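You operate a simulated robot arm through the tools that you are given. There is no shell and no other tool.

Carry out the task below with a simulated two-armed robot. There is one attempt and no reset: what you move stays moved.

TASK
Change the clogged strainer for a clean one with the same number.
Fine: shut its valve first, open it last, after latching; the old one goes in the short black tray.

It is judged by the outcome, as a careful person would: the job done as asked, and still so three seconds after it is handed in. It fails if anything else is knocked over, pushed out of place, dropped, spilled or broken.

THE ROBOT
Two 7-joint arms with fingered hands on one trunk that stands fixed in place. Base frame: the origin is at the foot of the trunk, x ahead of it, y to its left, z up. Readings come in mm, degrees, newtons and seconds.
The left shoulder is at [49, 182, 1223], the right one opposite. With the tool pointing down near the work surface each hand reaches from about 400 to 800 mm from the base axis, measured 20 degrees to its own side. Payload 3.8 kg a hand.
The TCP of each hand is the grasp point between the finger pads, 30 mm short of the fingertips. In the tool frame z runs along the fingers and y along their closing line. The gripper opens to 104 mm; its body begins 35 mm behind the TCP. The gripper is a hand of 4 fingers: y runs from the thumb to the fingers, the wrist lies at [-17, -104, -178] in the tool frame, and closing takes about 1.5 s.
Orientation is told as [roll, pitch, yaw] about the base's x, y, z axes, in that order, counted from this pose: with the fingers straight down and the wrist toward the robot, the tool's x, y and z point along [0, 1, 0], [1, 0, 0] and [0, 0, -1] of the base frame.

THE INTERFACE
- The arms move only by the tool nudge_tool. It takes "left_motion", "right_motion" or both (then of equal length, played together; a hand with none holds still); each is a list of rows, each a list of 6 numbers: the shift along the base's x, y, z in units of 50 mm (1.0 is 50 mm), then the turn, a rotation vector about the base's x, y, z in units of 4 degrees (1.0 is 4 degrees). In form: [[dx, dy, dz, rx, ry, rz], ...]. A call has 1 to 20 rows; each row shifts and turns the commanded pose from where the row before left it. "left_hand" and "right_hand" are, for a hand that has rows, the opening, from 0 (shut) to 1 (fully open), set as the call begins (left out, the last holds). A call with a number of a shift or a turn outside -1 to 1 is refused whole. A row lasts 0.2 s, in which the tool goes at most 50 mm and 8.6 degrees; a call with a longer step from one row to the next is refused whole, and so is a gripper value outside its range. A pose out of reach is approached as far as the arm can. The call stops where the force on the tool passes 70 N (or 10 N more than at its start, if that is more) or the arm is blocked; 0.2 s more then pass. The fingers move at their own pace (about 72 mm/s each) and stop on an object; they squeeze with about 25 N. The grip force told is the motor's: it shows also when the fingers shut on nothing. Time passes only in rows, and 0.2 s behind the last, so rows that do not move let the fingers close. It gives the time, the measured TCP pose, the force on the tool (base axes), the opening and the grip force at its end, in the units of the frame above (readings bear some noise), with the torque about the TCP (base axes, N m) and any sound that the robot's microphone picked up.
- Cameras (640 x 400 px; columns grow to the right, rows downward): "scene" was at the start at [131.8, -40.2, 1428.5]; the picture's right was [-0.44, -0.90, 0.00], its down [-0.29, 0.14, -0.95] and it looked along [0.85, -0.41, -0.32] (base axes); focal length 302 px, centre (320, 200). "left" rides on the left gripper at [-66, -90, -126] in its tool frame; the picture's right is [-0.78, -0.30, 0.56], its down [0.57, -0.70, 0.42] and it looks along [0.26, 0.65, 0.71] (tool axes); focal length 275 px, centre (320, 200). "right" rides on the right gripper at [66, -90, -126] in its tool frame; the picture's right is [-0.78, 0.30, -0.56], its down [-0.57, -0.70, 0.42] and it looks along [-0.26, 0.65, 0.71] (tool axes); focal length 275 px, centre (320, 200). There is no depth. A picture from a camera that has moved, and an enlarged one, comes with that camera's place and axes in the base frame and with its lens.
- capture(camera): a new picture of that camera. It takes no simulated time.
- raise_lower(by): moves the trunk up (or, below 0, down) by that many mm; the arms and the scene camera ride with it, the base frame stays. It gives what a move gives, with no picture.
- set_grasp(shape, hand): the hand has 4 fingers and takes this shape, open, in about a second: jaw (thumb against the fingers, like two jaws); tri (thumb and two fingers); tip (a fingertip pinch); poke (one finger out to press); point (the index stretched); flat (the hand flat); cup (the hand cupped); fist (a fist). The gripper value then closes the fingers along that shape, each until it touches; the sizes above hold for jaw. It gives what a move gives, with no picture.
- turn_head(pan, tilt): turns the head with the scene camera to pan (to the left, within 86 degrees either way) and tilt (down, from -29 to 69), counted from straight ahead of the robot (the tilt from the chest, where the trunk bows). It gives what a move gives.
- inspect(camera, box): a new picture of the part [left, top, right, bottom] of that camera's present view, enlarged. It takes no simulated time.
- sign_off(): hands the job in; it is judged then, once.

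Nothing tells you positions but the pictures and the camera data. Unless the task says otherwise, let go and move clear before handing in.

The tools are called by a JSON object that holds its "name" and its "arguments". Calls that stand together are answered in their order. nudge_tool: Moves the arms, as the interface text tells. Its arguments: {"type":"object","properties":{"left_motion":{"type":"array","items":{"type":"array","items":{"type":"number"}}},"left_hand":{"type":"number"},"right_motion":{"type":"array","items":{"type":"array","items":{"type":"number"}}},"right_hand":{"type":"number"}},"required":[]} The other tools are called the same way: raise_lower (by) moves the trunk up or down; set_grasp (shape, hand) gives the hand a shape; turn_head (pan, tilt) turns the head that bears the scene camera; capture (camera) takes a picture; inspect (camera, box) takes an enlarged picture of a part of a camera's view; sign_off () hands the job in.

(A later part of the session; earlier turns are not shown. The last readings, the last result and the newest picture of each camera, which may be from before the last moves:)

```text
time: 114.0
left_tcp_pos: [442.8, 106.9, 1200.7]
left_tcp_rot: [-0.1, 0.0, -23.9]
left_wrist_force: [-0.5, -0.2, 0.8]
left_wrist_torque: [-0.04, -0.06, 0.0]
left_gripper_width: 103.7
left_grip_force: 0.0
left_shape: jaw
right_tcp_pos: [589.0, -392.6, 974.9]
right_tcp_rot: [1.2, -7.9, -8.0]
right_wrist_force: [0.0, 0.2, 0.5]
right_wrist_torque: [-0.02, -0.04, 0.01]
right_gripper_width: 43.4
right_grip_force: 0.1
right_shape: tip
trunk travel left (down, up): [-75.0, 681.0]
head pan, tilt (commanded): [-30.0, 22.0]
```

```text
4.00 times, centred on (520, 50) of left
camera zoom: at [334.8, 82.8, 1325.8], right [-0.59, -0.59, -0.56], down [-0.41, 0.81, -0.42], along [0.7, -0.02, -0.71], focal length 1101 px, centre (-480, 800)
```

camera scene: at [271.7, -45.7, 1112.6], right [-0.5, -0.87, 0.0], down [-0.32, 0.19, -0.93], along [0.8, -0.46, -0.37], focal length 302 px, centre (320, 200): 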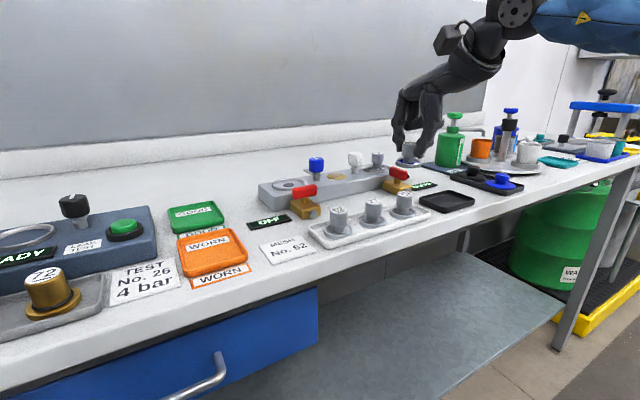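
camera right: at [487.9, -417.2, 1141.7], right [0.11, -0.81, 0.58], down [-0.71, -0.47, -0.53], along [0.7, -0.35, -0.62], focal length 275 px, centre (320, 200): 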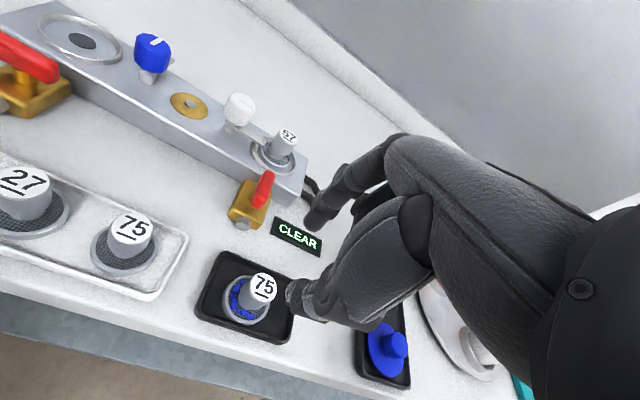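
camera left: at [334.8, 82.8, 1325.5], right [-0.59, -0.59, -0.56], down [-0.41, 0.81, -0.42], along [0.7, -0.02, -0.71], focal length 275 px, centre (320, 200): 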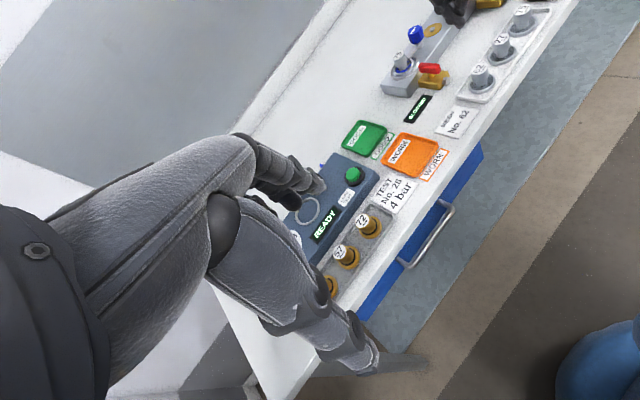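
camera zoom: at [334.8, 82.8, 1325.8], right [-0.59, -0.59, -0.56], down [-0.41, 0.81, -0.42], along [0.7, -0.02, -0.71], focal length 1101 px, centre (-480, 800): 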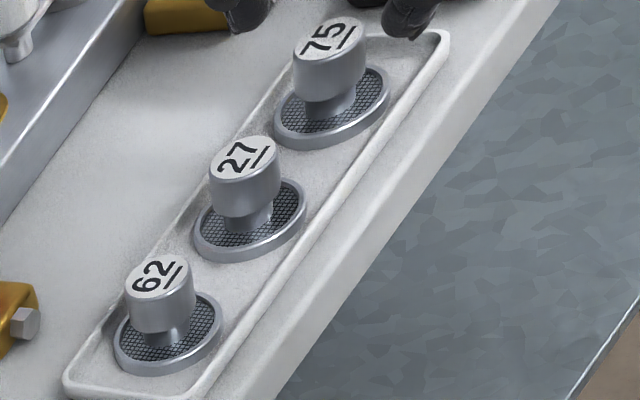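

Left and hand cameras agree the pinch is centred on the clean 75. To keep the thumb clear of the rack's front rim, I'll narrow the opening a little and go down to about z = 957.

{"name": "nudge_tool", "arguments": {"right_motion": [[0, 0, 0, 0, 0, 0], [0, 0, -0.18, 0, 0, 0], [0, 0, -0.17, 0, 0, 0], [0, 0, 0, 0, 0, 0]], "right_hand": 0.35}}

{"name": "inspect", "arguments": {"camera": "scene", "box": [350, 150, 450, 220]}}

{"name": "inspect", "arguments": {"camera": "right", "box": [200, 160, 400, 340]}}

{"name": "inspect", "arguments": {"camera": "left", "box": [480, 0, 580, 70]}}

```text
time: 115.0
left_tcp_pos: [443.2, 106.8, 1201.5]
left_tcp_rot: [0.0, 0.1, -24.0]
left_wrist_force: [1.0, -0.3, 0.1]
left_wrist_torque: [-0.03, 0.01, -0.01]
left_gripper_width: 103.7
left_grip_force: 0.0
left_shape: jaw
right_tcp_pos: [589.4, -391.8, 955.2]
right_tcp_rot: [1.2, -7.9, -8.0]
right_wrist_force: [-0.2, 0.4, 0.1]
right_wrist_torque: [0.02, -0.01, -0.01]
right_gripper_width: 36.8
right_grip_force: 0.1
right_shape: tip
trunk travel left (down, up): [-75.0, 681.0]
head pan, tilt (commanded): [-30.0, 22.0]
```

```text
5.71 times, centred on (400, 185) of scene
camera zoom: at [271.6, -45.7, 1112.6], right [-0.5, -0.87, 0.0], down [-0.32, 0.19, -0.93], along [0.8, -0.46, -0.37], focal length 1723 px, centre (-137, 286)
```

zoom: 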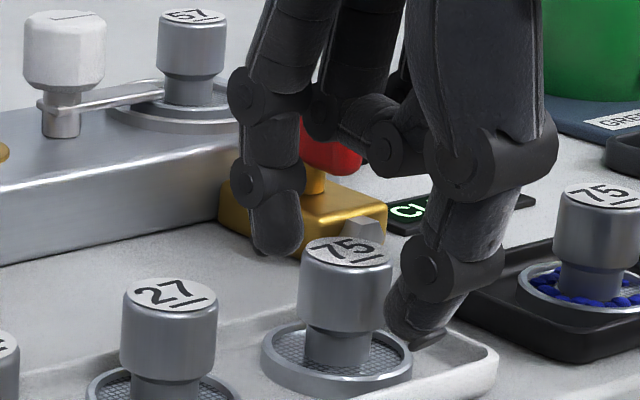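

```text
2.22 times, centred on (300, 250) of right
camera zoom: at [492.9, -315.5, 1070.8], right [0.11, -0.81, 0.58], down [-0.71, -0.47, -0.53], along [0.7, -0.35, -0.62], focal length 612 px, centre (364, 89)
```

zoom: 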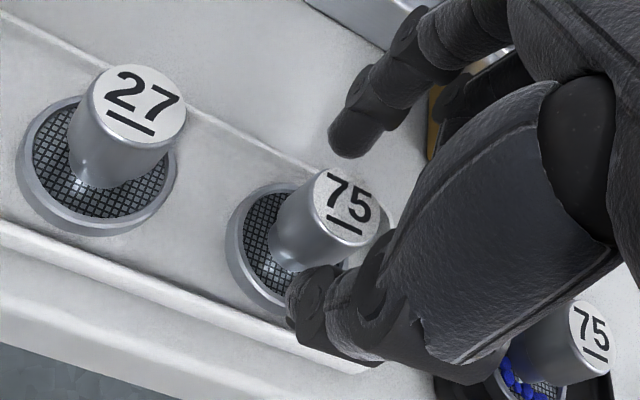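

```text
5.71 times, centred on (530, 35) of left
camera zoom: at [334.8, 82.7, 1325.8], right [-0.59, -0.59, -0.56], down [-0.41, 0.81, -0.42], along [0.7, -0.02, -0.71], focal length 1573 px, centre (-880, 1143)
```

zoom: 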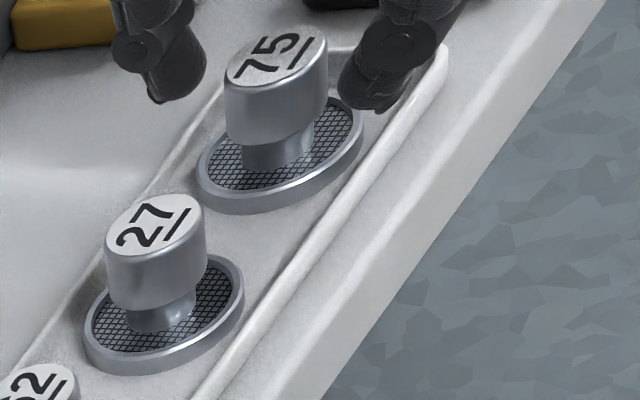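

The handle is between the fingers and the thumb is clear of the rim. I'll close on it.

{"name": "nudge_tool", "arguments": {"right_motion": [[-0.02, 0.02, 0, 0, 0, 0], [0, 0, 0, 0, 0, 0], [0, 0, 0, 0, 0, 0], [0, 0, 0, 0, 0, 0]], "right_hand": 0.05}}

{"name": "inspect", "arguments": {"camera": "scene", "box": [350, 150, 450, 220]}}

{"name": "inspect", "arguments": {"camera": "right", "box": [200, 160, 400, 340]}}

```text
time: 116.0
left_tcp_pos: [443.7, 107.3, 1199.9]
left_tcp_rot: [-0.1, 0.0, -24.0]
left_wrist_force: [-0.1, 0.0, -0.1]
left_wrist_torque: [-0.02, -0.01, -0.01]
left_gripper_width: 103.6
left_grip_force: 0.1
left_shape: jaw
right_tcp_pos: [588.7, -390.9, 956.2]
right_tcp_rot: [1.2, -7.9, -8.0]
right_wrist_force: [0.3, -0.4, -0.5]
right_wrist_torque: [-0.02, 0.02, -0.01]
right_gripper_width: 19.1
right_grip_force: 25.3
right_shape: tip
trunk travel left (down, up): [-75.0, 681.0]
head pan, tilt (commanded): [-30.0, 22.0]
```

```text
5.71 times, centred on (400, 185) of scene
camera zoom: at [271.7, -45.8, 1112.6], right [-0.5, -0.87, 0.0], down [-0.32, 0.19, -0.93], along [0.8, -0.46, -0.37], focal length 1723 px, centre (-137, 286)
```

zoom: 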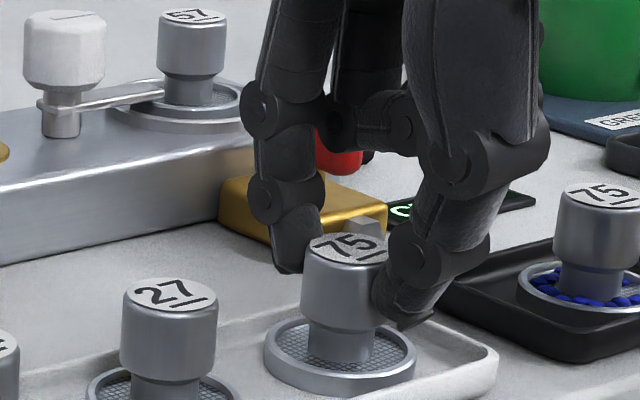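

```text
2.22 times, centred on (300, 250) of right
camera zoom: at [492.3, -314.5, 1070.5], right [0.11, -0.81, 0.58], down [-0.71, -0.47, -0.53], along [0.7, -0.35, -0.62], focal length 612 px, centre (364, 89)
```

zoom: 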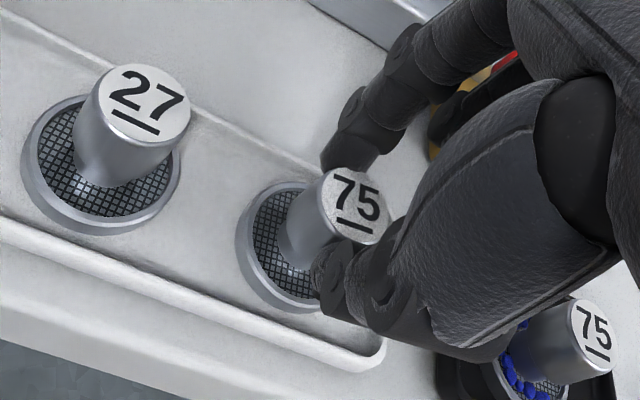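

Gripped. I'll lift slowly and check it comes up level.

{"name": "nudge_tool", "arguments": {"right_motion": [[0, 0, 0.1, 0, 0, 0], [0, 0, 0.1, 0, 0, 0], [0, 0, 0.2, 0, 0, 0], [0, 0, 0.2, 0, 0, 0], [0, 0, 0, 0, 0, 0]]}}

{"name": "inspect", "arguments": {"camera": "scene", "box": [340, 130, 460, 220]}}

{"name": "inspect", "arguments": {"camera": "left", "box": [480, 0, 580, 70]}}

{"name": "inspect", "arguments": {"camera": "right", "box": [200, 160, 400, 340]}}

```text
time: 117.2
left_tcp_pos: [443.1, 106.0, 1199.5]
left_tcp_rot: [0.1, 0.0, -23.9]
left_wrist_force: [-0.2, 0.2, -0.2]
left_wrist_torque: [0.04, 0.04, 0.0]
left_gripper_width: 103.6
left_grip_force: 0.0
left_shape: jaw
right_tcp_pos: [589.8, -391.3, 986.0]
right_tcp_rot: [1.1, -7.9, -7.9]
right_wrist_force: [0.1, -0.3, -0.7]
right_wrist_torque: [0.0, 0.01, -0.01]
right_gripper_width: 18.9
right_grip_force: 24.9
right_shape: tip
trunk travel left (down, up): [-75.0, 681.0]
head pan, tilt (commanded): [-30.0, 22.0]
```

```text
4.44 times, centred on (400, 175) of scene
camera zoom: at [271.7, -45.8, 1112.6], right [-0.5, -0.87, 0.0], down [-0.32, 0.19, -0.93], along [0.8, -0.46, -0.37], focal length 1340 px, centre (-36, 311)
```

zoom: 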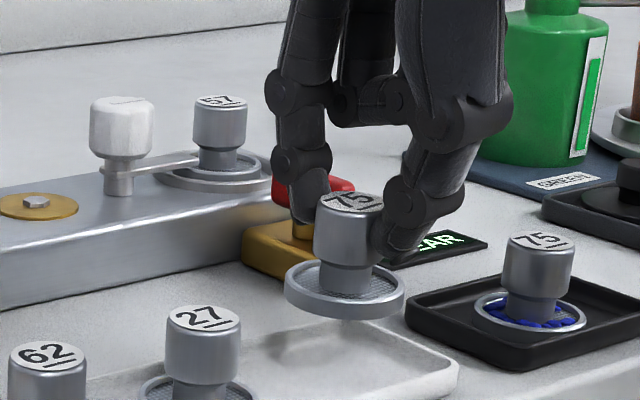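

```text
5.71 times, centred on (530, 35) of left
camera zoom: at [335.0, 82.7, 1325.7], right [-0.59, -0.59, -0.56], down [-0.41, 0.81, -0.42], along [0.7, -0.02, -0.71], focal length 1573 px, centre (-880, 1143)
```

zoom: 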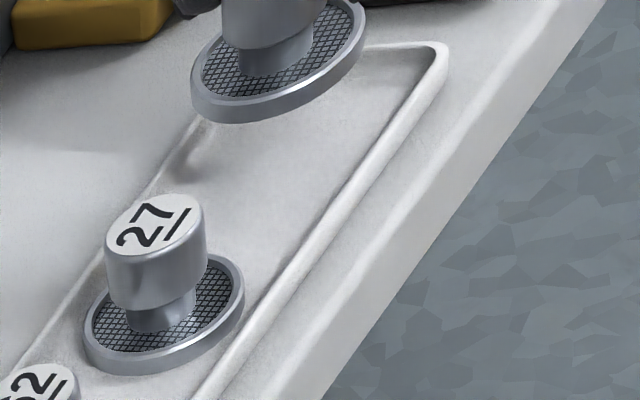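

```text
2.22 times, centred on (300, 250) of right
camera zoom: at [492.6, -314.7, 1100.4], right [0.11, -0.81, 0.58], down [-0.71, -0.47, -0.53], along [0.7, -0.35, -0.62], focal length 612 px, centre (364, 89)
```

zoom: 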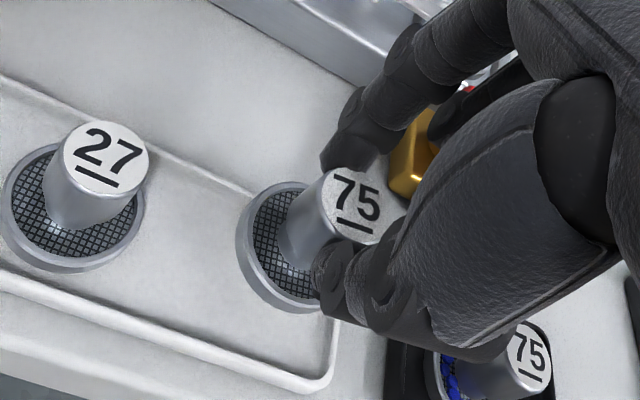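

The clean strainer is up, tilted only slightly. I'll raise it and carry it over the valve towards the empty port, stopping above it.

{"name": "nudge_tool", "arguments": {"right_motion": [[0, 0, 0.3, 0, 0, 0], [0, 0, 0.4, 0, 0, 0], [0.333, 0.353, 0, 0, 0, 0], [0.333, 0.353, 0, 0, 0, 0], [0.333, 0.353, 0, 0, 0, 0], [0.333, 0.353, 0, 0, 0, 0], [0.333, 0.353, 0, 0, 0, 0], [0.333, 0.353, 0, 0, 0, 0], [0.3, 0.12, 0, 0, 0, 0], [0, 0, 0, 0, 0, 0]]}}

{"name": "inspect", "arguments": {"camera": "scene", "box": [220, 100, 360, 205]}}

{"name": "inspect", "arguments": {"camera": "left", "box": [360, 0, 480, 90]}}

{"name": "inspect", "arguments": {"camera": "right", "box": [200, 160, 400, 340]}}

```text
time: 119.3
left_tcp_pos: [442.6, 107.2, 1200.9]
left_tcp_rot: [-0.1, 0.0, -24.0]
left_wrist_force: [0.2, 0.8, -0.2]
left_wrist_torque: [-0.02, 0.0, 0.0]
left_gripper_width: 103.6
left_grip_force: 0.1
left_shape: jaw
right_tcp_pos: [704.2, -279.9, 1019.7]
right_tcp_rot: [1.2, -7.9, -8.0]
right_wrist_force: [-1.3, -0.1, -0.6]
right_wrist_torque: [-0.01, -0.01, 0.03]
right_gripper_width: 19.1
right_grip_force: 24.9
right_shape: tip
trunk travel left (down, up): [-75.0, 681.0]
head pan, tilt (commanded): [-30.0, 22.0]
```

```text
3.81 times, centred on (290, 152) of scene
camera zoom: at [271.5, -45.7, 1112.7], right [-0.5, -0.87, 0.0], down [-0.32, 0.19, -0.93], along [0.8, -0.46, -0.37], focal length 1149 px, centre (434, 381)
```

zoom: 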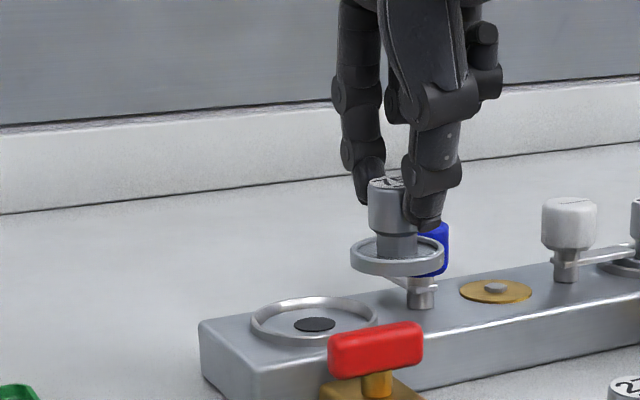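

```text
4.44 times, centred on (420, 45) of left
camera zoom: at [334.7, 82.7, 1325.8], right [-0.59, -0.59, -0.56], down [-0.41, 0.81, -0.42], along [0.7, -0.02, -0.71], focal length 1224 px, centre (-124, 889)
```

zoom: 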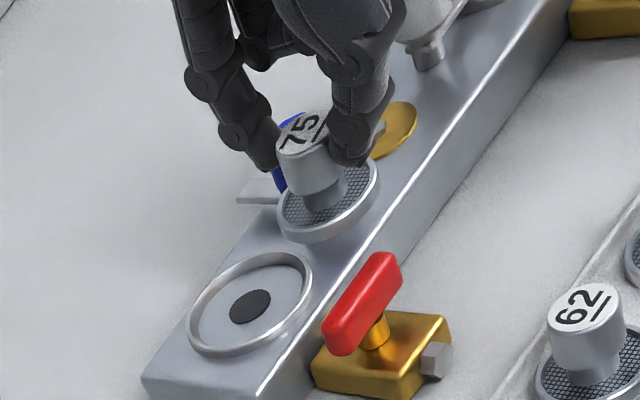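

```text
2.22 times, centred on (300, 250) of right
camera zoom: at [606.7, -203.9, 1134.3], right [0.11, -0.81, 0.58], down [-0.71, -0.47, -0.53], along [0.7, -0.35, -0.62], focal length 612 px, centre (364, 89)
```

zoom: 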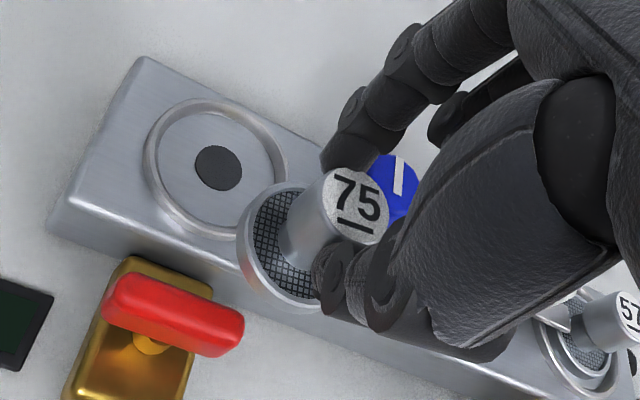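

Both disc and port are clear in all views; I need about 43 mm in x and 20 mm in y. I'll move over the port and check again.

{"name": "nudge_tool", "arguments": {"right_motion": [[0.3, 0.14, 0, 0, 0, 0], [0.3, 0.14, -0.05, 0, 0, 0], [0.26, 0.12, -0.1, 0, 0, 0], [0, 0, -0.1, 0, 0, 0], [0, 0, 0, 0, 0, 0]]}}

{"name": "inspect", "arguments": {"camera": "scene", "box": [220, 110, 340, 200]}}

{"name": "inspect", "arguments": {"camera": "left", "box": [360, 0, 480, 90]}}

{"name": "inspect", "arguments": {"camera": "right", "box": [200, 160, 400, 340]}}

```text
time: 120.5
left_tcp_pos: [444.7, 106.3, 1200.6]
left_tcp_rot: [0.0, -0.1, -23.8]
left_wrist_force: [0.3, -0.7, 0.3]
left_wrist_torque: [0.03, 0.0, 0.02]
left_gripper_width: 103.8
left_grip_force: 0.1
left_shape: jaw
right_tcp_pos: [747.0, -261.4, 1008.2]
right_tcp_rot: [1.2, -7.8, -8.1]
right_wrist_force: [-0.2, -0.5, -0.3]
right_wrist_torque: [0.02, 0.02, -0.01]
right_gripper_width: 19.0
right_grip_force: 25.2
right_shape: tip
trunk travel left (down, up): [-75.0, 681.0]
head pan, tilt (commanded): [-30.0, 22.0]
```

```text
4.44 times, centred on (280, 155) of scene
camera zoom: at [271.8, -45.8, 1112.5], right [-0.5, -0.87, 0.0], down [-0.32, 0.19, -0.93], along [0.8, -0.46, -0.38], focal length 1340 px, centre (498, 400)
```

zoom: 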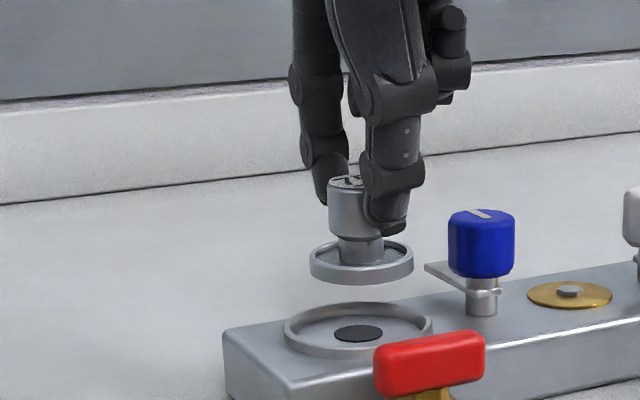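

```text
4.44 times, centred on (420, 45) of left
camera zoom: at [335.1, 82.7, 1325.7], right [-0.59, -0.59, -0.56], down [-0.41, 0.81, -0.42], along [0.7, -0.02, -0.71], focal length 1224 px, centre (-124, 889)
```

zoom: 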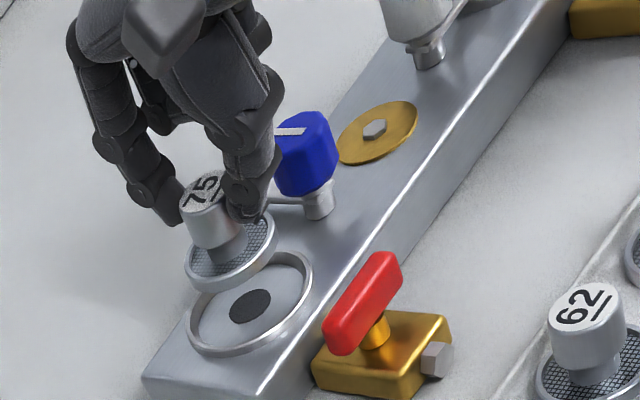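

```text
2.22 times, centred on (300, 250) of right
camera zoom: at [650.1, -184.4, 1123.0], right [0.11, -0.81, 0.58], down [-0.71, -0.47, -0.53], along [0.7, -0.35, -0.62], focal length 612 px, centre (364, 89)
```

zoom: 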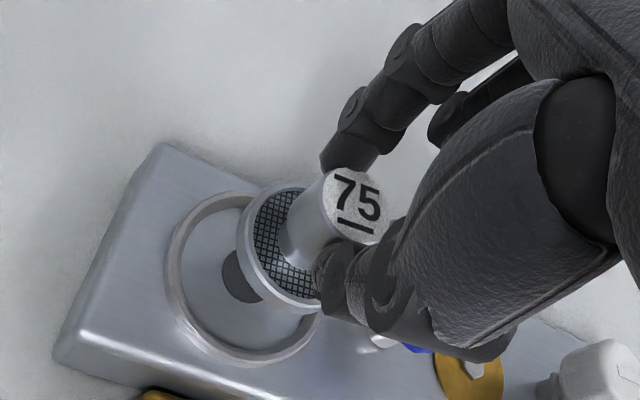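

The disc is nearly centred over the ring, with about 6 mm of play all round. I'll correct 1–2 mm in y and lower to just above the seat.

{"name": "nudge_tool", "arguments": {"right_motion": [[-0.01, 0.035, -0.16, 0, 0, 0], [0, 0, -0.16, 0, 0, 0], [0, 0, -0.1, 0, 0, 0], [0, 0, 0, 0, 0, 0]]}}

{"name": "inspect", "arguments": {"camera": "scene", "box": [240, 130, 340, 200]}}

{"name": "inspect", "arguments": {"camera": "left", "box": [360, 20, 460, 90]}}

{"name": "inspect", "arguments": {"camera": "right", "box": [200, 160, 400, 340]}}

```text
time: 121.5
left_tcp_pos: [443.3, 107.3, 1200.4]
left_tcp_rot: [0.0, 0.0, -23.9]
left_wrist_force: [-0.6, 0.2, -0.5]
left_wrist_torque: [-0.01, 0.0, 0.01]
left_gripper_width: 103.6
left_grip_force: 0.0
left_shape: jaw
right_tcp_pos: [745.7, -258.7, 987.3]
right_tcp_rot: [1.1, -7.9, -8.0]
right_wrist_force: [-0.2, -0.8, -0.7]
right_wrist_torque: [-0.02, 0.03, 0.0]
right_gripper_width: 19.2
right_grip_force: 24.8
right_shape: tip
trunk travel left (down, up): [-75.0, 681.0]
head pan, tilt (commanded): [-30.0, 22.0]
```

```text
5.71 times, centred on (290, 165) of scene
camera zoom: at [271.7, -45.8, 1112.6], right [-0.5, -0.87, 0.0], down [-0.32, 0.19, -0.93], along [0.8, -0.46, -0.37], focal length 1723 px, centre (491, 400)
```

zoom: 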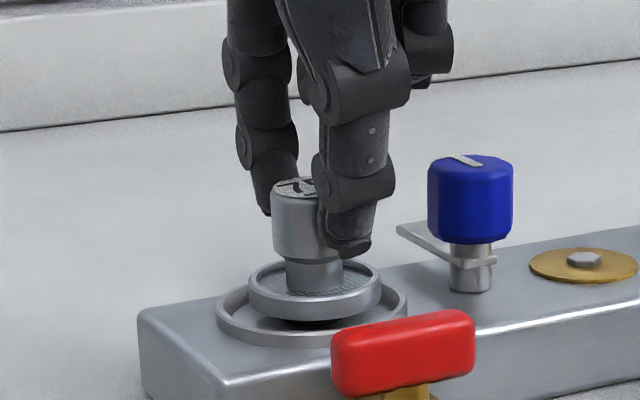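

```text
5.71 times, centred on (410, 55) of left
camera zoom: at [335.0, 82.7, 1325.7], right [-0.59, -0.59, -0.56], down [-0.41, 0.81, -0.42], along [0.7, -0.02, -0.71], focal length 1573 px, centre (-194, 1029)
```

zoom: 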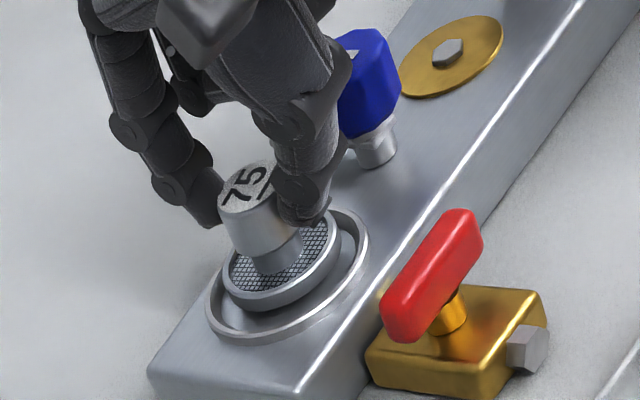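

```text
2.22 times, centred on (300, 250) of right
camera zoom: at [649.3, -182.7, 1101.9], right [0.11, -0.81, 0.58], down [-0.71, -0.47, -0.53], along [0.7, -0.35, -0.62], focal length 612 px, centre (364, 89)
```

zoom: 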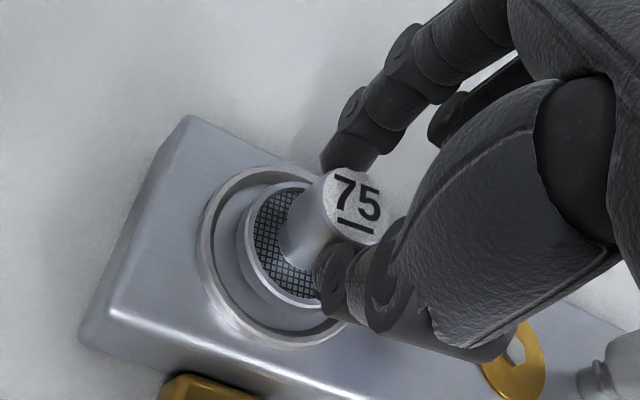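

It hovers about 7 mm above the seat and is well inside the ring. I'll lower it in small steps to contact.

{"name": "nudge_tool", "arguments": {"right_motion": [[0.01, 0, -0.05, 0, 0, 0], [0, 0, -0.05, 0, 0, 0], [0, 0, 0, 0, 0, 0]]}}

{"name": "nudge_tool", "arguments": {"right_motion": [[0, 0, -0.04, 0, 0, 0], [0, 0, 0, 0, 0, 0]]}}

{"name": "inspect", "arguments": {"camera": "scene", "box": [240, 130, 340, 200]}}

```text
time: 122.3
left_tcp_pos: [444.3, 107.1, 1201.3]
left_tcp_rot: [0.0, 0.0, -24.0]
left_wrist_force: [0.1, 0.2, -0.1]
left_wrist_torque: [0.02, -0.02, 0.02]
left_gripper_width: 103.7
left_grip_force: 0.0
left_shape: jaw
right_tcp_pos: [747.7, -259.8, 982.5]
right_tcp_rot: [1.1, -8.0, -8.0]
right_wrist_force: [-0.9, -0.7, -0.4]
right_wrist_torque: [-0.01, -0.02, 0.01]
right_gripper_width: 19.2
right_grip_force: 24.7
right_shape: tip
trunk travel left (down, up): [-75.0, 681.0]
head pan, tilt (commanded): [-30.0, 22.0]
```

```text
time: 123.0
left_tcp_pos: [442.8, 106.7, 1200.9]
left_tcp_rot: [0.0, -0.1, -23.9]
left_wrist_force: [0.1, -0.2, -0.4]
left_wrist_torque: [0.01, 0.03, -0.01]
left_gripper_width: 103.7
left_grip_force: 0.0
left_shape: jaw
right_tcp_pos: [746.4, -259.1, 980.8]
right_tcp_rot: [1.1, -8.0, -8.0]
right_wrist_force: [1.0, -1.1, 1.8]
right_wrist_torque: [0.0, 0.02, -0.02]
right_gripper_width: 19.2
right_grip_force: 25.4
right_shape: tip
trunk travel left (down, up): [-75.0, 681.0]
head pan, tilt (commanded): [-30.0, 22.0]
```

```text
5.71 times, centred on (290, 165) of scene
camera zoom: at [271.5, -45.7, 1112.7], right [-0.5, -0.87, 0.0], down [-0.32, 0.19, -0.93], along [0.8, -0.46, -0.37], focal length 1723 px, centre (491, 400)
```

zoom: 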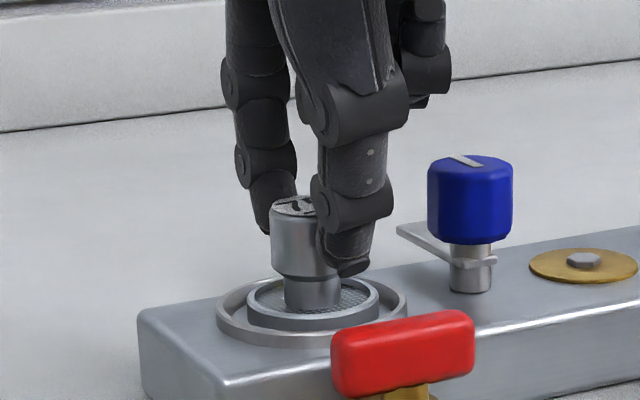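

It's just touching. I'll press 1–2 mm more to level it and check the centring.

{"name": "nudge_tool", "arguments": {"right_motion": [[0, 0, -0.03, 0, 0, 0], [0, 0, 0, 0, 0, 0]]}}

{"name": "inspect", "arguments": {"camera": "right", "box": [220, 180, 360, 320]}}

{"name": "inspect", "arguments": {"camera": "left", "box": [370, 30, 450, 90]}}

{"name": "inspect", "arguments": {"camera": "scene", "box": [260, 150, 330, 200]}}

```text
time: 123.5
left_tcp_pos: [442.7, 107.6, 1201.5]
left_tcp_rot: [0.0, 0.0, -24.0]
left_wrist_force: [0.4, -0.6, -0.3]
left_wrist_torque: [0.0, 0.0, 0.01]
left_gripper_width: 103.6
left_grip_force: 0.1
left_shape: jaw
right_tcp_pos: [747.5, -259.4, 980.4]
right_tcp_rot: [1.1, -8.1, -8.1]
right_wrist_force: [1.2, 0.3, 5.9]
right_wrist_torque: [0.03, -0.01, 0.0]
right_gripper_width: 19.0
right_grip_force: 24.7
right_shape: tip
trunk travel left (down, up): [-75.0, 681.0]
head pan, tilt (commanded): [-30.0, 22.0]
```

```text
2.86 times, centred on (290, 250) of right
camera zoom: at [649.4, -182.1, 1094.9], right [0.11, -0.81, 0.58], down [-0.71, -0.47, -0.53], along [0.7, -0.35, -0.62], focal length 786 px, centre (406, 57)
```

zoom: 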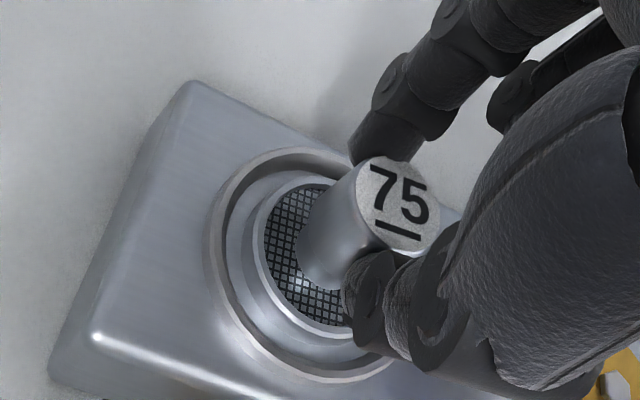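

```text
6.67 times, centred on (410, 60) of left
camera zoom: at [334.2, 83.0, 1326.0], right [-0.59, -0.59, -0.56], down [-0.41, 0.81, -0.43], along [0.7, -0.02, -0.71], focal length 1835 px, centre (-280, 1133)
```

zoom: 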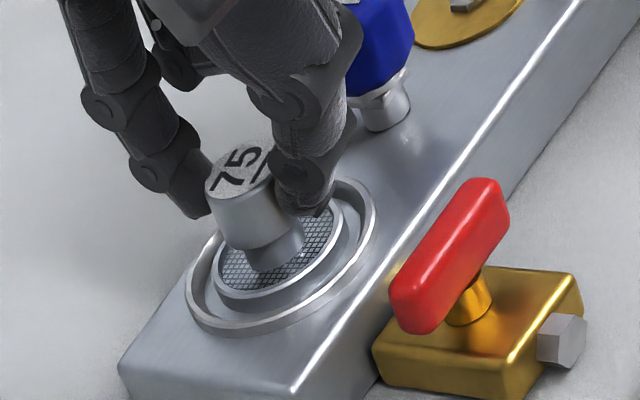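

```text
8.00 times, centred on (295, 175) of scene
camera zoom: at [271.1, -45.5, 1112.8], right [-0.5, -0.87, 0.0], down [-0.32, 0.19, -0.93], along [0.8, -0.46, -0.37], focal length 2412 px, centre (520, 400)
```

zoom: 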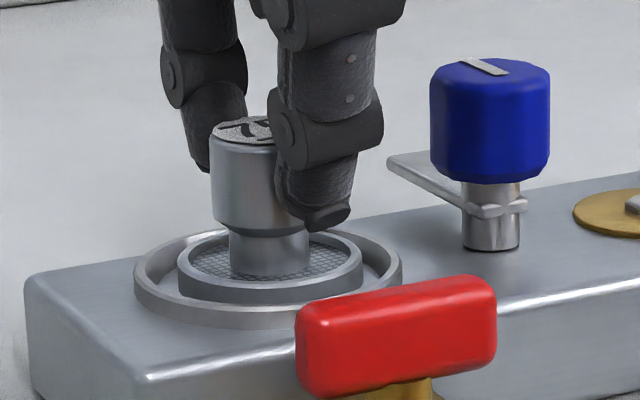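

It's seated flat and centred, pressing with about 6 N. I'll release and rise straight up.

{"name": "nudge_tool", "arguments": {"right_motion": [[0, 0, 0.03, 0, 0, 0], [0, 0, 0, 0, 0, 0], [0, 0, 0, 0, 0, 0]], "right_hand": 0.4}}

{"name": "inspect", "arguments": {"camera": "scene", "box": [260, 150, 330, 200]}}

{"name": "nudge_tool", "arguments": {"right_motion": [[0, 0, 0.1, 0, 0, 0], [0, 0, 0.2, 0, 0, 0], [0, 0, 0.3, 0, 0, 0], [0, 0, 0.2, 0, 0, 0], [0, 0, 0, 0, 0, 0]]}}

{"name": "inspect", "arguments": {"camera": "scene", "box": [250, 130, 350, 200]}}

{"name": "inspect", "arguments": {"camera": "left", "box": [370, 20, 450, 80]}}

{"name": "inspect", "arguments": {"camera": "right", "box": [220, 200, 360, 340]}}

```text
time: 124.3
left_tcp_pos: [442.7, 106.5, 1201.6]
left_tcp_rot: [0.0, 0.0, -24.0]
left_wrist_force: [0.0, -0.4, -0.5]
left_wrist_torque: [-0.03, -0.02, 0.02]
left_gripper_width: 103.7
left_grip_force: 0.0
left_shape: jaw
right_tcp_pos: [746.8, -258.6, 980.6]
right_tcp_rot: [1.2, -7.9, -8.0]
right_wrist_force: [-0.1, -0.2, 0.5]
right_wrist_torque: [-0.01, 0.0, -0.04]
right_gripper_width: 41.2
right_grip_force: 0.1
right_shape: tip
trunk travel left (down, up): [-75.0, 681.0]
head pan, tilt (commanded): [-30.0, 22.0]
```

```text
8.00 times, centred on (295, 175) of scene
camera zoom: at [271.7, -45.7, 1112.5], right [-0.5, -0.87, 0.0], down [-0.32, 0.19, -0.93], along [0.8, -0.46, -0.37], focal length 2412 px, centre (520, 400)
```

zoom: 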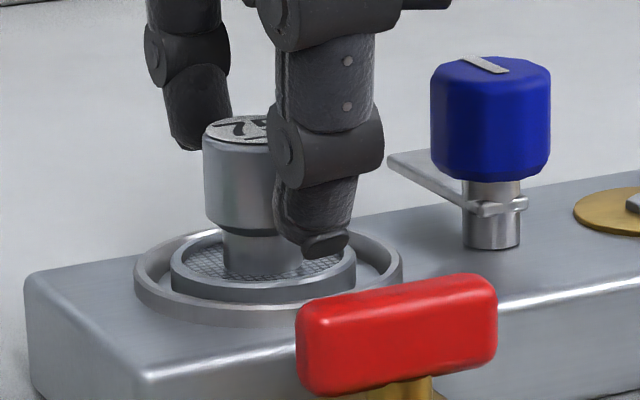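

```text
time: 125.5
left_tcp_pos: [443.9, 106.1, 1201.2]
left_tcp_rot: [-0.1, 0.0, -23.9]
left_wrist_force: [0.3, -0.3, -0.1]
left_wrist_torque: [0.01, 0.0, 0.03]
left_gripper_width: 103.7
left_grip_force: 0.2
left_shape: jaw
right_tcp_pos: [747.2, -259.3, 1022.1]
right_tcp_rot: [1.3, -7.9, -7.9]
right_wrist_force: [0.0, 0.6, 0.9]
right_wrist_torque: [-0.02, 0.01, 0.0]
right_gripper_width: 41.2
right_grip_force: 0.0
right_shape: tip
trunk travel left (down, up): [-75.0, 681.0]
head pan, tilt (commanded): [-30.0, 22.0]
```

```text
5.71 times, centred on (300, 165) of scene
camera zoom: at [271.7, -45.7, 1112.6], right [-0.5, -0.87, 0.0], down [-0.32, 0.19, -0.93], along [0.8, -0.46, -0.37], focal length 1723 px, centre (434, 400)
```

zoom: 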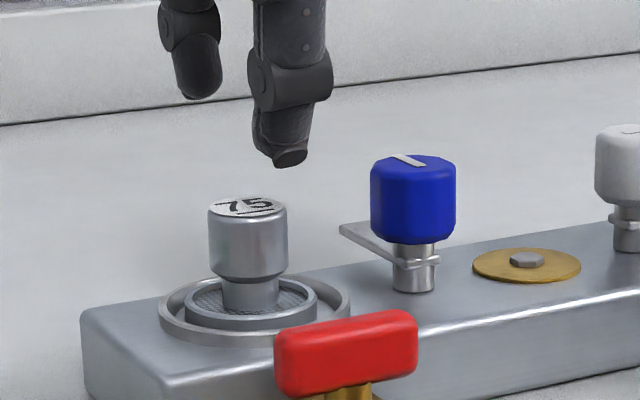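

```text
6.67 times, centred on (410, 50) of left
camera zoom: at [334.9, 82.7, 1325.7], right [-0.59, -0.59, -0.56], down [-0.41, 0.81, -0.42], along [0.7, -0.02, -0.71], focal length 1835 px, centre (-280, 1200)
```

zoom: 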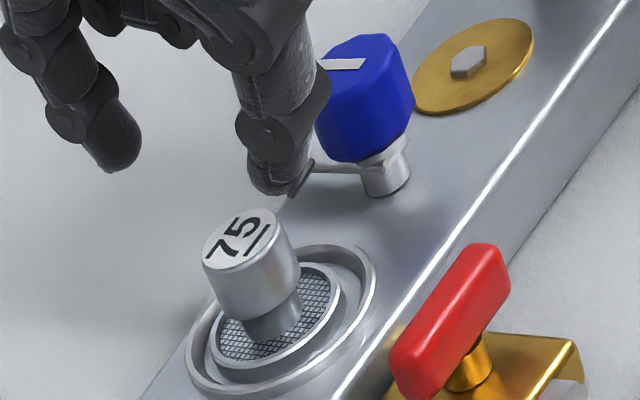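

```text
2.86 times, centred on (290, 270) of right
camera zoom: at [650.7, -182.1, 1135.3], right [0.11, -0.81, 0.58], down [-0.71, -0.47, -0.53], along [0.7, -0.35, -0.62], focal length 786 px, centre (406, 0)
```

zoom: 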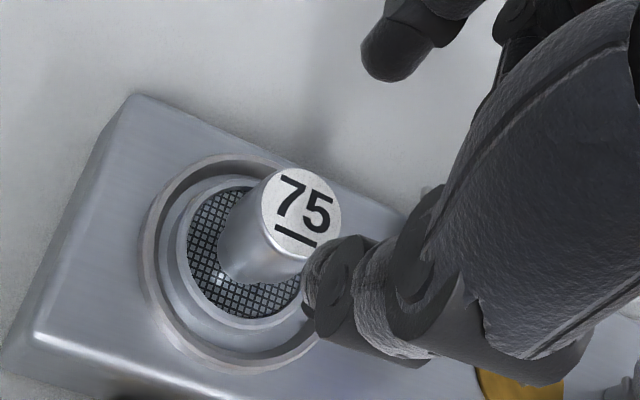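

The clean 75 is seated in the ring and the hand is clear. Now for the latch: I'll go back over the blue knob, take off the tilt and turn to yaw -32°.

{"name": "nudge_tool", "arguments": {"right_motion": [[0.02, -0.6, 0, 0, 0, 0], [0.02, -0.55, -0.1, 0, 0, 0], [0, 0, -0.1, 0, 1, 0], [0, 0, 0, 0, 1, 0], [0, 0, 0, 0, 0, 0]], "right_hand": 0.48}}

{"name": "nudge_tool", "arguments": {"right_motion": [[0, 0, 0, 0, 0, -1], [0, 0, 0, 0, 0, -1], [0, 0, 0, 0, 0, -1], [0, 0, 0, 0, 0, 0]]}}

```text
time: 126.8
left_tcp_pos: [443.4, 106.9, 1201.5]
left_tcp_rot: [0.0, 0.0, -24.0]
left_wrist_force: [1.1, -0.4, -0.4]
left_wrist_torque: [0.0, 0.0, 0.03]
left_gripper_width: 103.7
left_grip_force: 0.0
left_shape: jaw
right_tcp_pos: [749.2, -315.1, 1011.5]
right_tcp_rot: [0.1, 0.0, -8.1]
right_wrist_force: [-0.4, -0.4, -0.4]
right_wrist_torque: [0.0, -0.01, 0.01]
right_gripper_width: 49.3
right_grip_force: 0.0
right_shape: tip
trunk travel left (down, up): [-75.0, 681.0]
head pan, tilt (commanded): [-30.0, 22.0]
```

```text
time: 127.8
left_tcp_pos: [443.4, 107.2, 1200.5]
left_tcp_rot: [-0.1, 0.0, -24.0]
left_wrist_force: [0.3, 0.0, -0.6]
left_wrist_torque: [0.01, -0.02, 0.03]
left_gripper_width: 103.7
left_grip_force: 0.2
left_shape: jaw
right_tcp_pos: [749.7, -316.7, 1010.2]
right_tcp_rot: [0.1, 0.0, -20.1]
right_wrist_force: [0.1, -0.4, 0.0]
right_wrist_torque: [0.0, 0.02, -0.01]
right_gripper_width: 49.4
right_grip_force: 0.0
right_shape: tip
trunk travel left (down, up): [-75.0, 681.0]
head pan, tilt (commanded): [-30.0, 22.0]
```

I'll turn the last 12° while lowering onto the knob, and check before gripping.

{"name": "nudge_tool", "arguments": {"right_motion": [[0, 0, -0.1, 0, 0, -1], [0, 0, -0.1, 0, 0, -1], [0, 0, -0.1, 0, 0, -1], [0, 0, 0, 0, 0, 0]]}}

{"name": "nudge_tool", "arguments": {"right_motion": [[-0.03, 0, -0.14, 0, 0, 0], [0, 0, -0.14, 0, 0, 0], [0, 0, 0, 0, 0, 0]]}}

{"name": "inspect", "arguments": {"camera": "scene", "box": [260, 130, 360, 200]}}

{"name": "inspect", "arguments": {"camera": "left", "box": [370, 0, 490, 90]}}

{"name": "inspect", "arguments": {"camera": "right", "box": [220, 160, 360, 300]}}

```text
time: 128.8
left_tcp_pos: [444.1, 107.7, 1201.1]
left_tcp_rot: [0.0, 0.0, -24.0]
left_wrist_force: [0.4, -0.1, 0.0]
left_wrist_torque: [0.02, -0.02, -0.02]
left_gripper_width: 103.6
left_grip_force: 0.1
left_shape: jaw
right_tcp_pos: [749.4, -316.1, 997.0]
right_tcp_rot: [0.1, 0.0, -32.0]
right_wrist_force: [-0.3, 0.4, 0.6]
right_wrist_torque: [-0.05, 0.02, 0.02]
right_gripper_width: 49.5
right_grip_force: 0.0
right_shape: tip
trunk travel left (down, up): [-75.0, 681.0]
head pan, tilt (commanded): [-30.0, 22.0]
```

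```text
time: 129.6
left_tcp_pos: [442.9, 107.3, 1200.6]
left_tcp_rot: [0.0, 0.0, -23.9]
left_wrist_force: [-0.3, -0.2, 0.6]
left_wrist_torque: [0.0, 0.0, -0.01]
left_gripper_width: 103.8
left_grip_force: 0.0
left_shape: jaw
right_tcp_pos: [747.6, -316.8, 981.1]
right_tcp_rot: [0.1, 0.0, -31.9]
right_wrist_force: [-0.1, -0.1, 0.0]
right_wrist_torque: [0.0, -0.02, 0.01]
right_gripper_width: 49.3
right_grip_force: 0.0
right_shape: tip
trunk travel left (down, up): [-75.0, 681.0]
head pan, tilt (commanded): [-30.0, 22.0]
```

```text
5.71 times, centred on (310, 165) of scene
camera zoom: at [271.7, -45.7, 1112.6], right [-0.5, -0.87, 0.0], down [-0.32, 0.19, -0.93], along [0.8, -0.46, -0.37], focal length 1723 px, centre (377, 400)
```

zoom: 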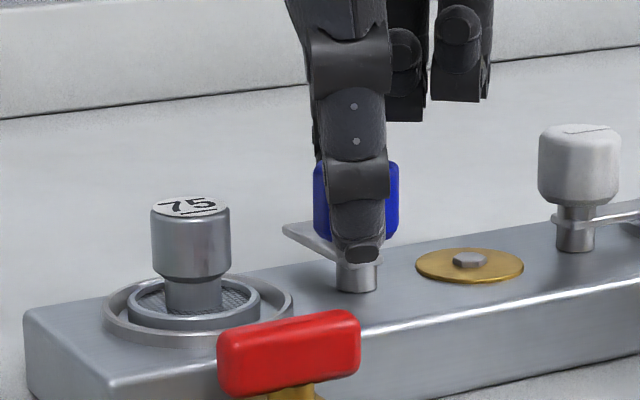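

```text
4.44 times, centred on (430, 45) of left
camera zoom: at [334.9, 82.8, 1325.7], right [-0.59, -0.59, -0.56], down [-0.41, 0.81, -0.42], along [0.7, -0.02, -0.71], focal length 1224 px, centre (-169, 889)
```

zoom: 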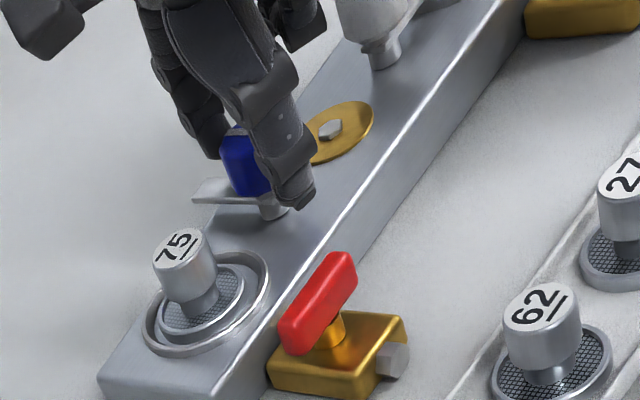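

```text
2.86 times, centred on (290, 230) of right
camera zoom: at [705.8, -213.3, 1108.5], right [-0.16, -0.82, 0.56], down [-0.9, -0.11, -0.43], along [0.41, -0.57, -0.71], focal length 786 px, centre (406, 114)
```

zoom: 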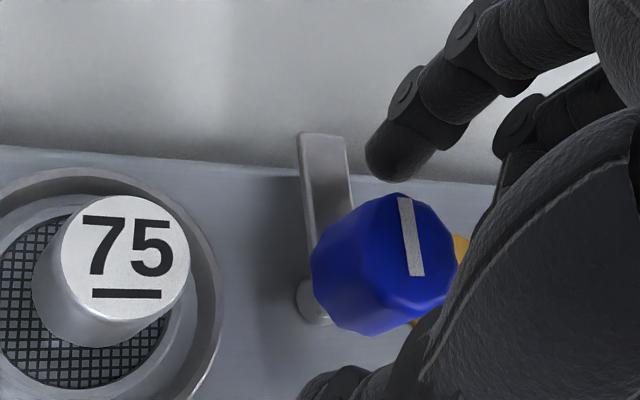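

The fingers straddle the knob well. I'll grip and turn counter-clockwise to bring the latch arm back.

{"name": "nudge_tool", "arguments": {"right_motion": [[0, 0, 0, 0, 0, 0], [0, 0, 0, 0, 0, 0], [0, 0, 0, 0, 0, 0], [0, 0, 0, 0, 0, 0]], "right_hand": 0.1}}

{"name": "nudge_tool", "arguments": {"right_motion": [[0.008, 0, 0, 0, 0, 1], [0.008, 0, 0, 0, 0, 1], [0.008, 0, 0, 0, 0, 1], [0.008, 0, 0, 0, 0, 1], [0.008, 0, 0, 0, 0, 1], [0, 0, 0, 0, 0, 0]]}}

{"name": "inspect", "arguments": {"camera": "scene", "box": [260, 130, 360, 200]}}

{"name": "inspect", "arguments": {"camera": "left", "box": [370, 0, 490, 90]}}

```text
time: 130.6
left_tcp_pos: [443.9, 107.6, 1201.6]
left_tcp_rot: [0.1, -0.1, -23.9]
left_wrist_force: [0.0, -0.3, 0.2]
left_wrist_torque: [-0.01, 0.0, 0.0]
left_gripper_width: 103.7
left_grip_force: 0.0
left_shape: jaw
right_tcp_pos: [748.7, -314.3, 980.1]
right_tcp_rot: [0.1, 0.1, -31.9]
right_wrist_force: [2.3, 2.1, -1.1]
right_wrist_torque: [0.03, -0.06, -0.01]
right_gripper_width: 20.9
right_grip_force: 25.2
right_shape: tip
trunk travel left (down, up): [-75.0, 681.0]
head pan, tilt (commanded): [-30.0, 22.0]
```

```text
time: 131.9
left_tcp_pos: [443.6, 107.0, 1199.8]
left_tcp_rot: [0.0, 0.0, -24.0]
left_wrist_force: [-0.4, -0.3, -0.3]
left_wrist_torque: [-0.03, 0.0, 0.01]
left_gripper_width: 103.8
left_grip_force: 0.0
left_shape: jaw
right_tcp_pos: [749.5, -314.9, 981.7]
right_tcp_rot: [0.0, 0.0, -11.9]
right_wrist_force: [-4.0, 2.4, -3.6]
right_wrist_torque: [0.03, 0.02, 0.03]
right_gripper_width: 20.3
right_grip_force: 24.7
right_shape: tip
trunk travel left (down, up): [-75.0, 681.0]
head pan, tilt (commanded): [-30.0, 22.0]
```

```text
5.71 times, centred on (310, 165) of scene
camera zoom: at [271.6, -45.7, 1112.6], right [-0.5, -0.87, 0.0], down [-0.32, 0.19, -0.93], along [0.8, -0.46, -0.37], focal length 1723 px, centre (377, 400)
```

zoom: 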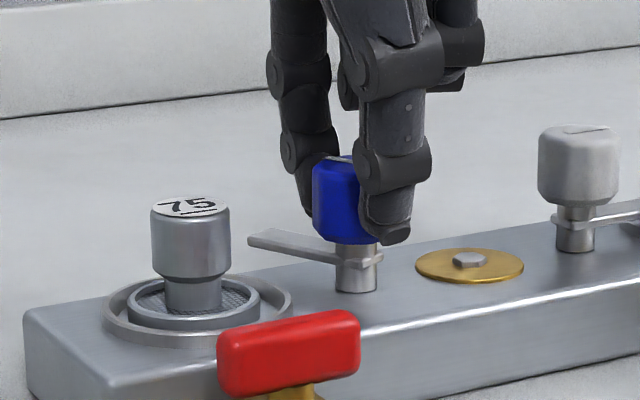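

```text
4.44 times, centred on (430, 45) of left
camera zoom: at [334.8, 82.8, 1325.7], right [-0.59, -0.59, -0.56], down [-0.41, 0.81, -0.42], along [0.7, -0.02, -0.71], focal length 1224 px, centre (-169, 889)
```

zoom: 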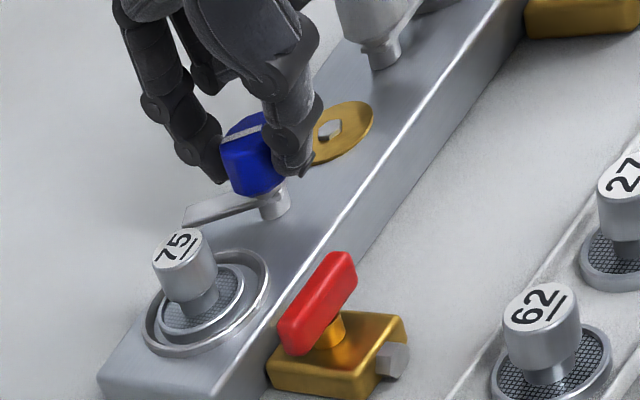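

The arm is coming back. I'll continue to yaw 8°.

{"name": "nudge_tool", "arguments": {"right_motion": [[0.005, 0, 0, 0, 0, 1], [0.005, 0, 0, 0, 0, 1], [0.005, 0, 0, 0, 0, 1], [0.005, 0, 0, 0, 0, 1], [0.005, 0, 0, 0, 0, 1], [0, 0, 0, 0, 0, 0]]}}

{"name": "nudge_tool", "arguments": {"right_motion": [[0, 0, 0, 0, 0, 0], [0, 0, 0, 0, 0, 0], [0, -0.03, 0.3, 0, 0, 0], [-0.008, 0, 0, 0, 0, -1], [-0.008, 0, 0, 0, 0, -1], [-0.008, 0, 0, 0, 0, -1], [-0.008, 0, 0, 0, 0, -1], [-0.008, 0, 0, 0, 0, -1], [-0.008, 0, 0, 0, 0, -1], [-0.008, 0, 0, 0, 0, -1], [-0.008, 0, 0, 0, 0, -1], [-0.008, 0, 0, 0, 0, -1], [-0.008, 0, 0, 0, 0, -1], [0, 0, 0, 0, 0, 0]], "right_hand": 0.48}}

{"name": "inspect", "arguments": {"camera": "scene", "box": [260, 130, 360, 200]}}

{"name": "inspect", "arguments": {"camera": "right", "box": [220, 160, 360, 300]}}

```text
time: 133.3
left_tcp_pos: [443.9, 106.0, 1200.6]
left_tcp_rot: [0.0, 0.0, -24.0]
left_wrist_force: [-0.2, -0.7, 0.3]
left_wrist_torque: [0.0, 0.0, -0.01]
left_gripper_width: 103.8
left_grip_force: 0.2
left_shape: jaw
right_tcp_pos: [751.1, -315.6, 981.7]
right_tcp_rot: [0.2, 0.0, 8.2]
right_wrist_force: [-6.2, 1.1, -4.1]
right_wrist_torque: [0.03, 0.16, -0.02]
right_gripper_width: 20.3
right_grip_force: 25.1
right_shape: tip
trunk travel left (down, up): [-75.0, 681.0]
head pan, tilt (commanded): [-30.0, 22.0]
```

```text
time: 136.3
left_tcp_pos: [444.5, 106.9, 1200.1]
left_tcp_rot: [0.1, 0.0, -24.0]
left_wrist_force: [1.2, 0.0, -0.2]
left_wrist_torque: [0.01, -0.02, -0.03]
left_gripper_width: 103.8
left_grip_force: 0.1
left_shape: jaw
right_tcp_pos: [745.6, -317.6, 997.7]
right_tcp_rot: [0.1, 0.1, -32.0]
right_wrist_force: [0.8, -0.6, 0.3]
right_wrist_torque: [0.0, 0.01, -0.02]
right_gripper_width: 49.6
right_grip_force: 0.0
right_shape: tip
trunk travel left (down, up): [-75.0, 681.0]
head pan, tilt (commanded): [-30.0, 22.0]
```

```text
5.71 times, centred on (310, 165) of scene
camera zoom: at [271.6, -45.7, 1112.6], right [-0.5, -0.87, 0.0], down [-0.32, 0.19, -0.93], along [0.8, -0.46, -0.37], focal length 1723 px, centre (377, 400)
```

zoom: 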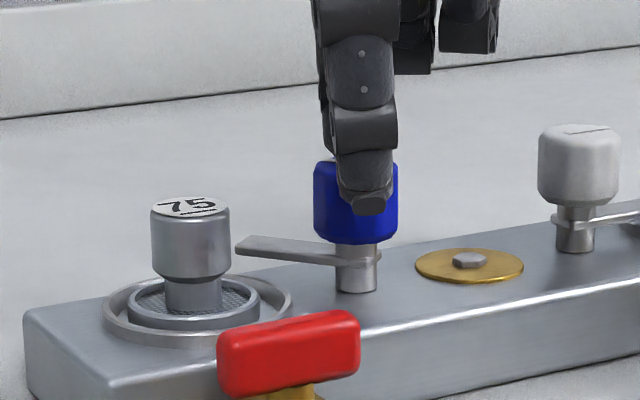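

```text
2.86 times, centred on (290, 230) of right
camera zoom: at [704.1, -215.0, 1124.0], right [-0.16, -0.82, 0.56], down [-0.9, -0.11, -0.43], along [0.41, -0.57, -0.71], focal length 786 px, centre (406, 114)
```

zoom: 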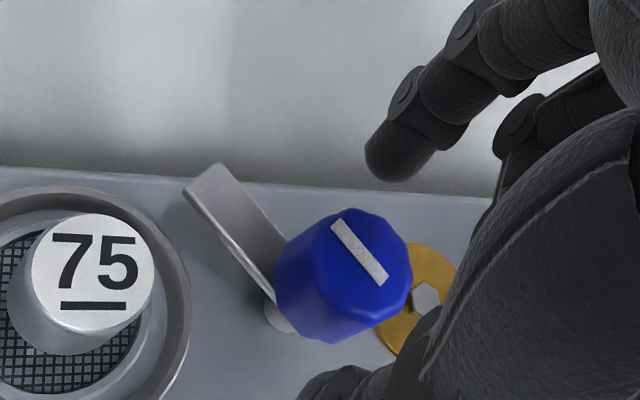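

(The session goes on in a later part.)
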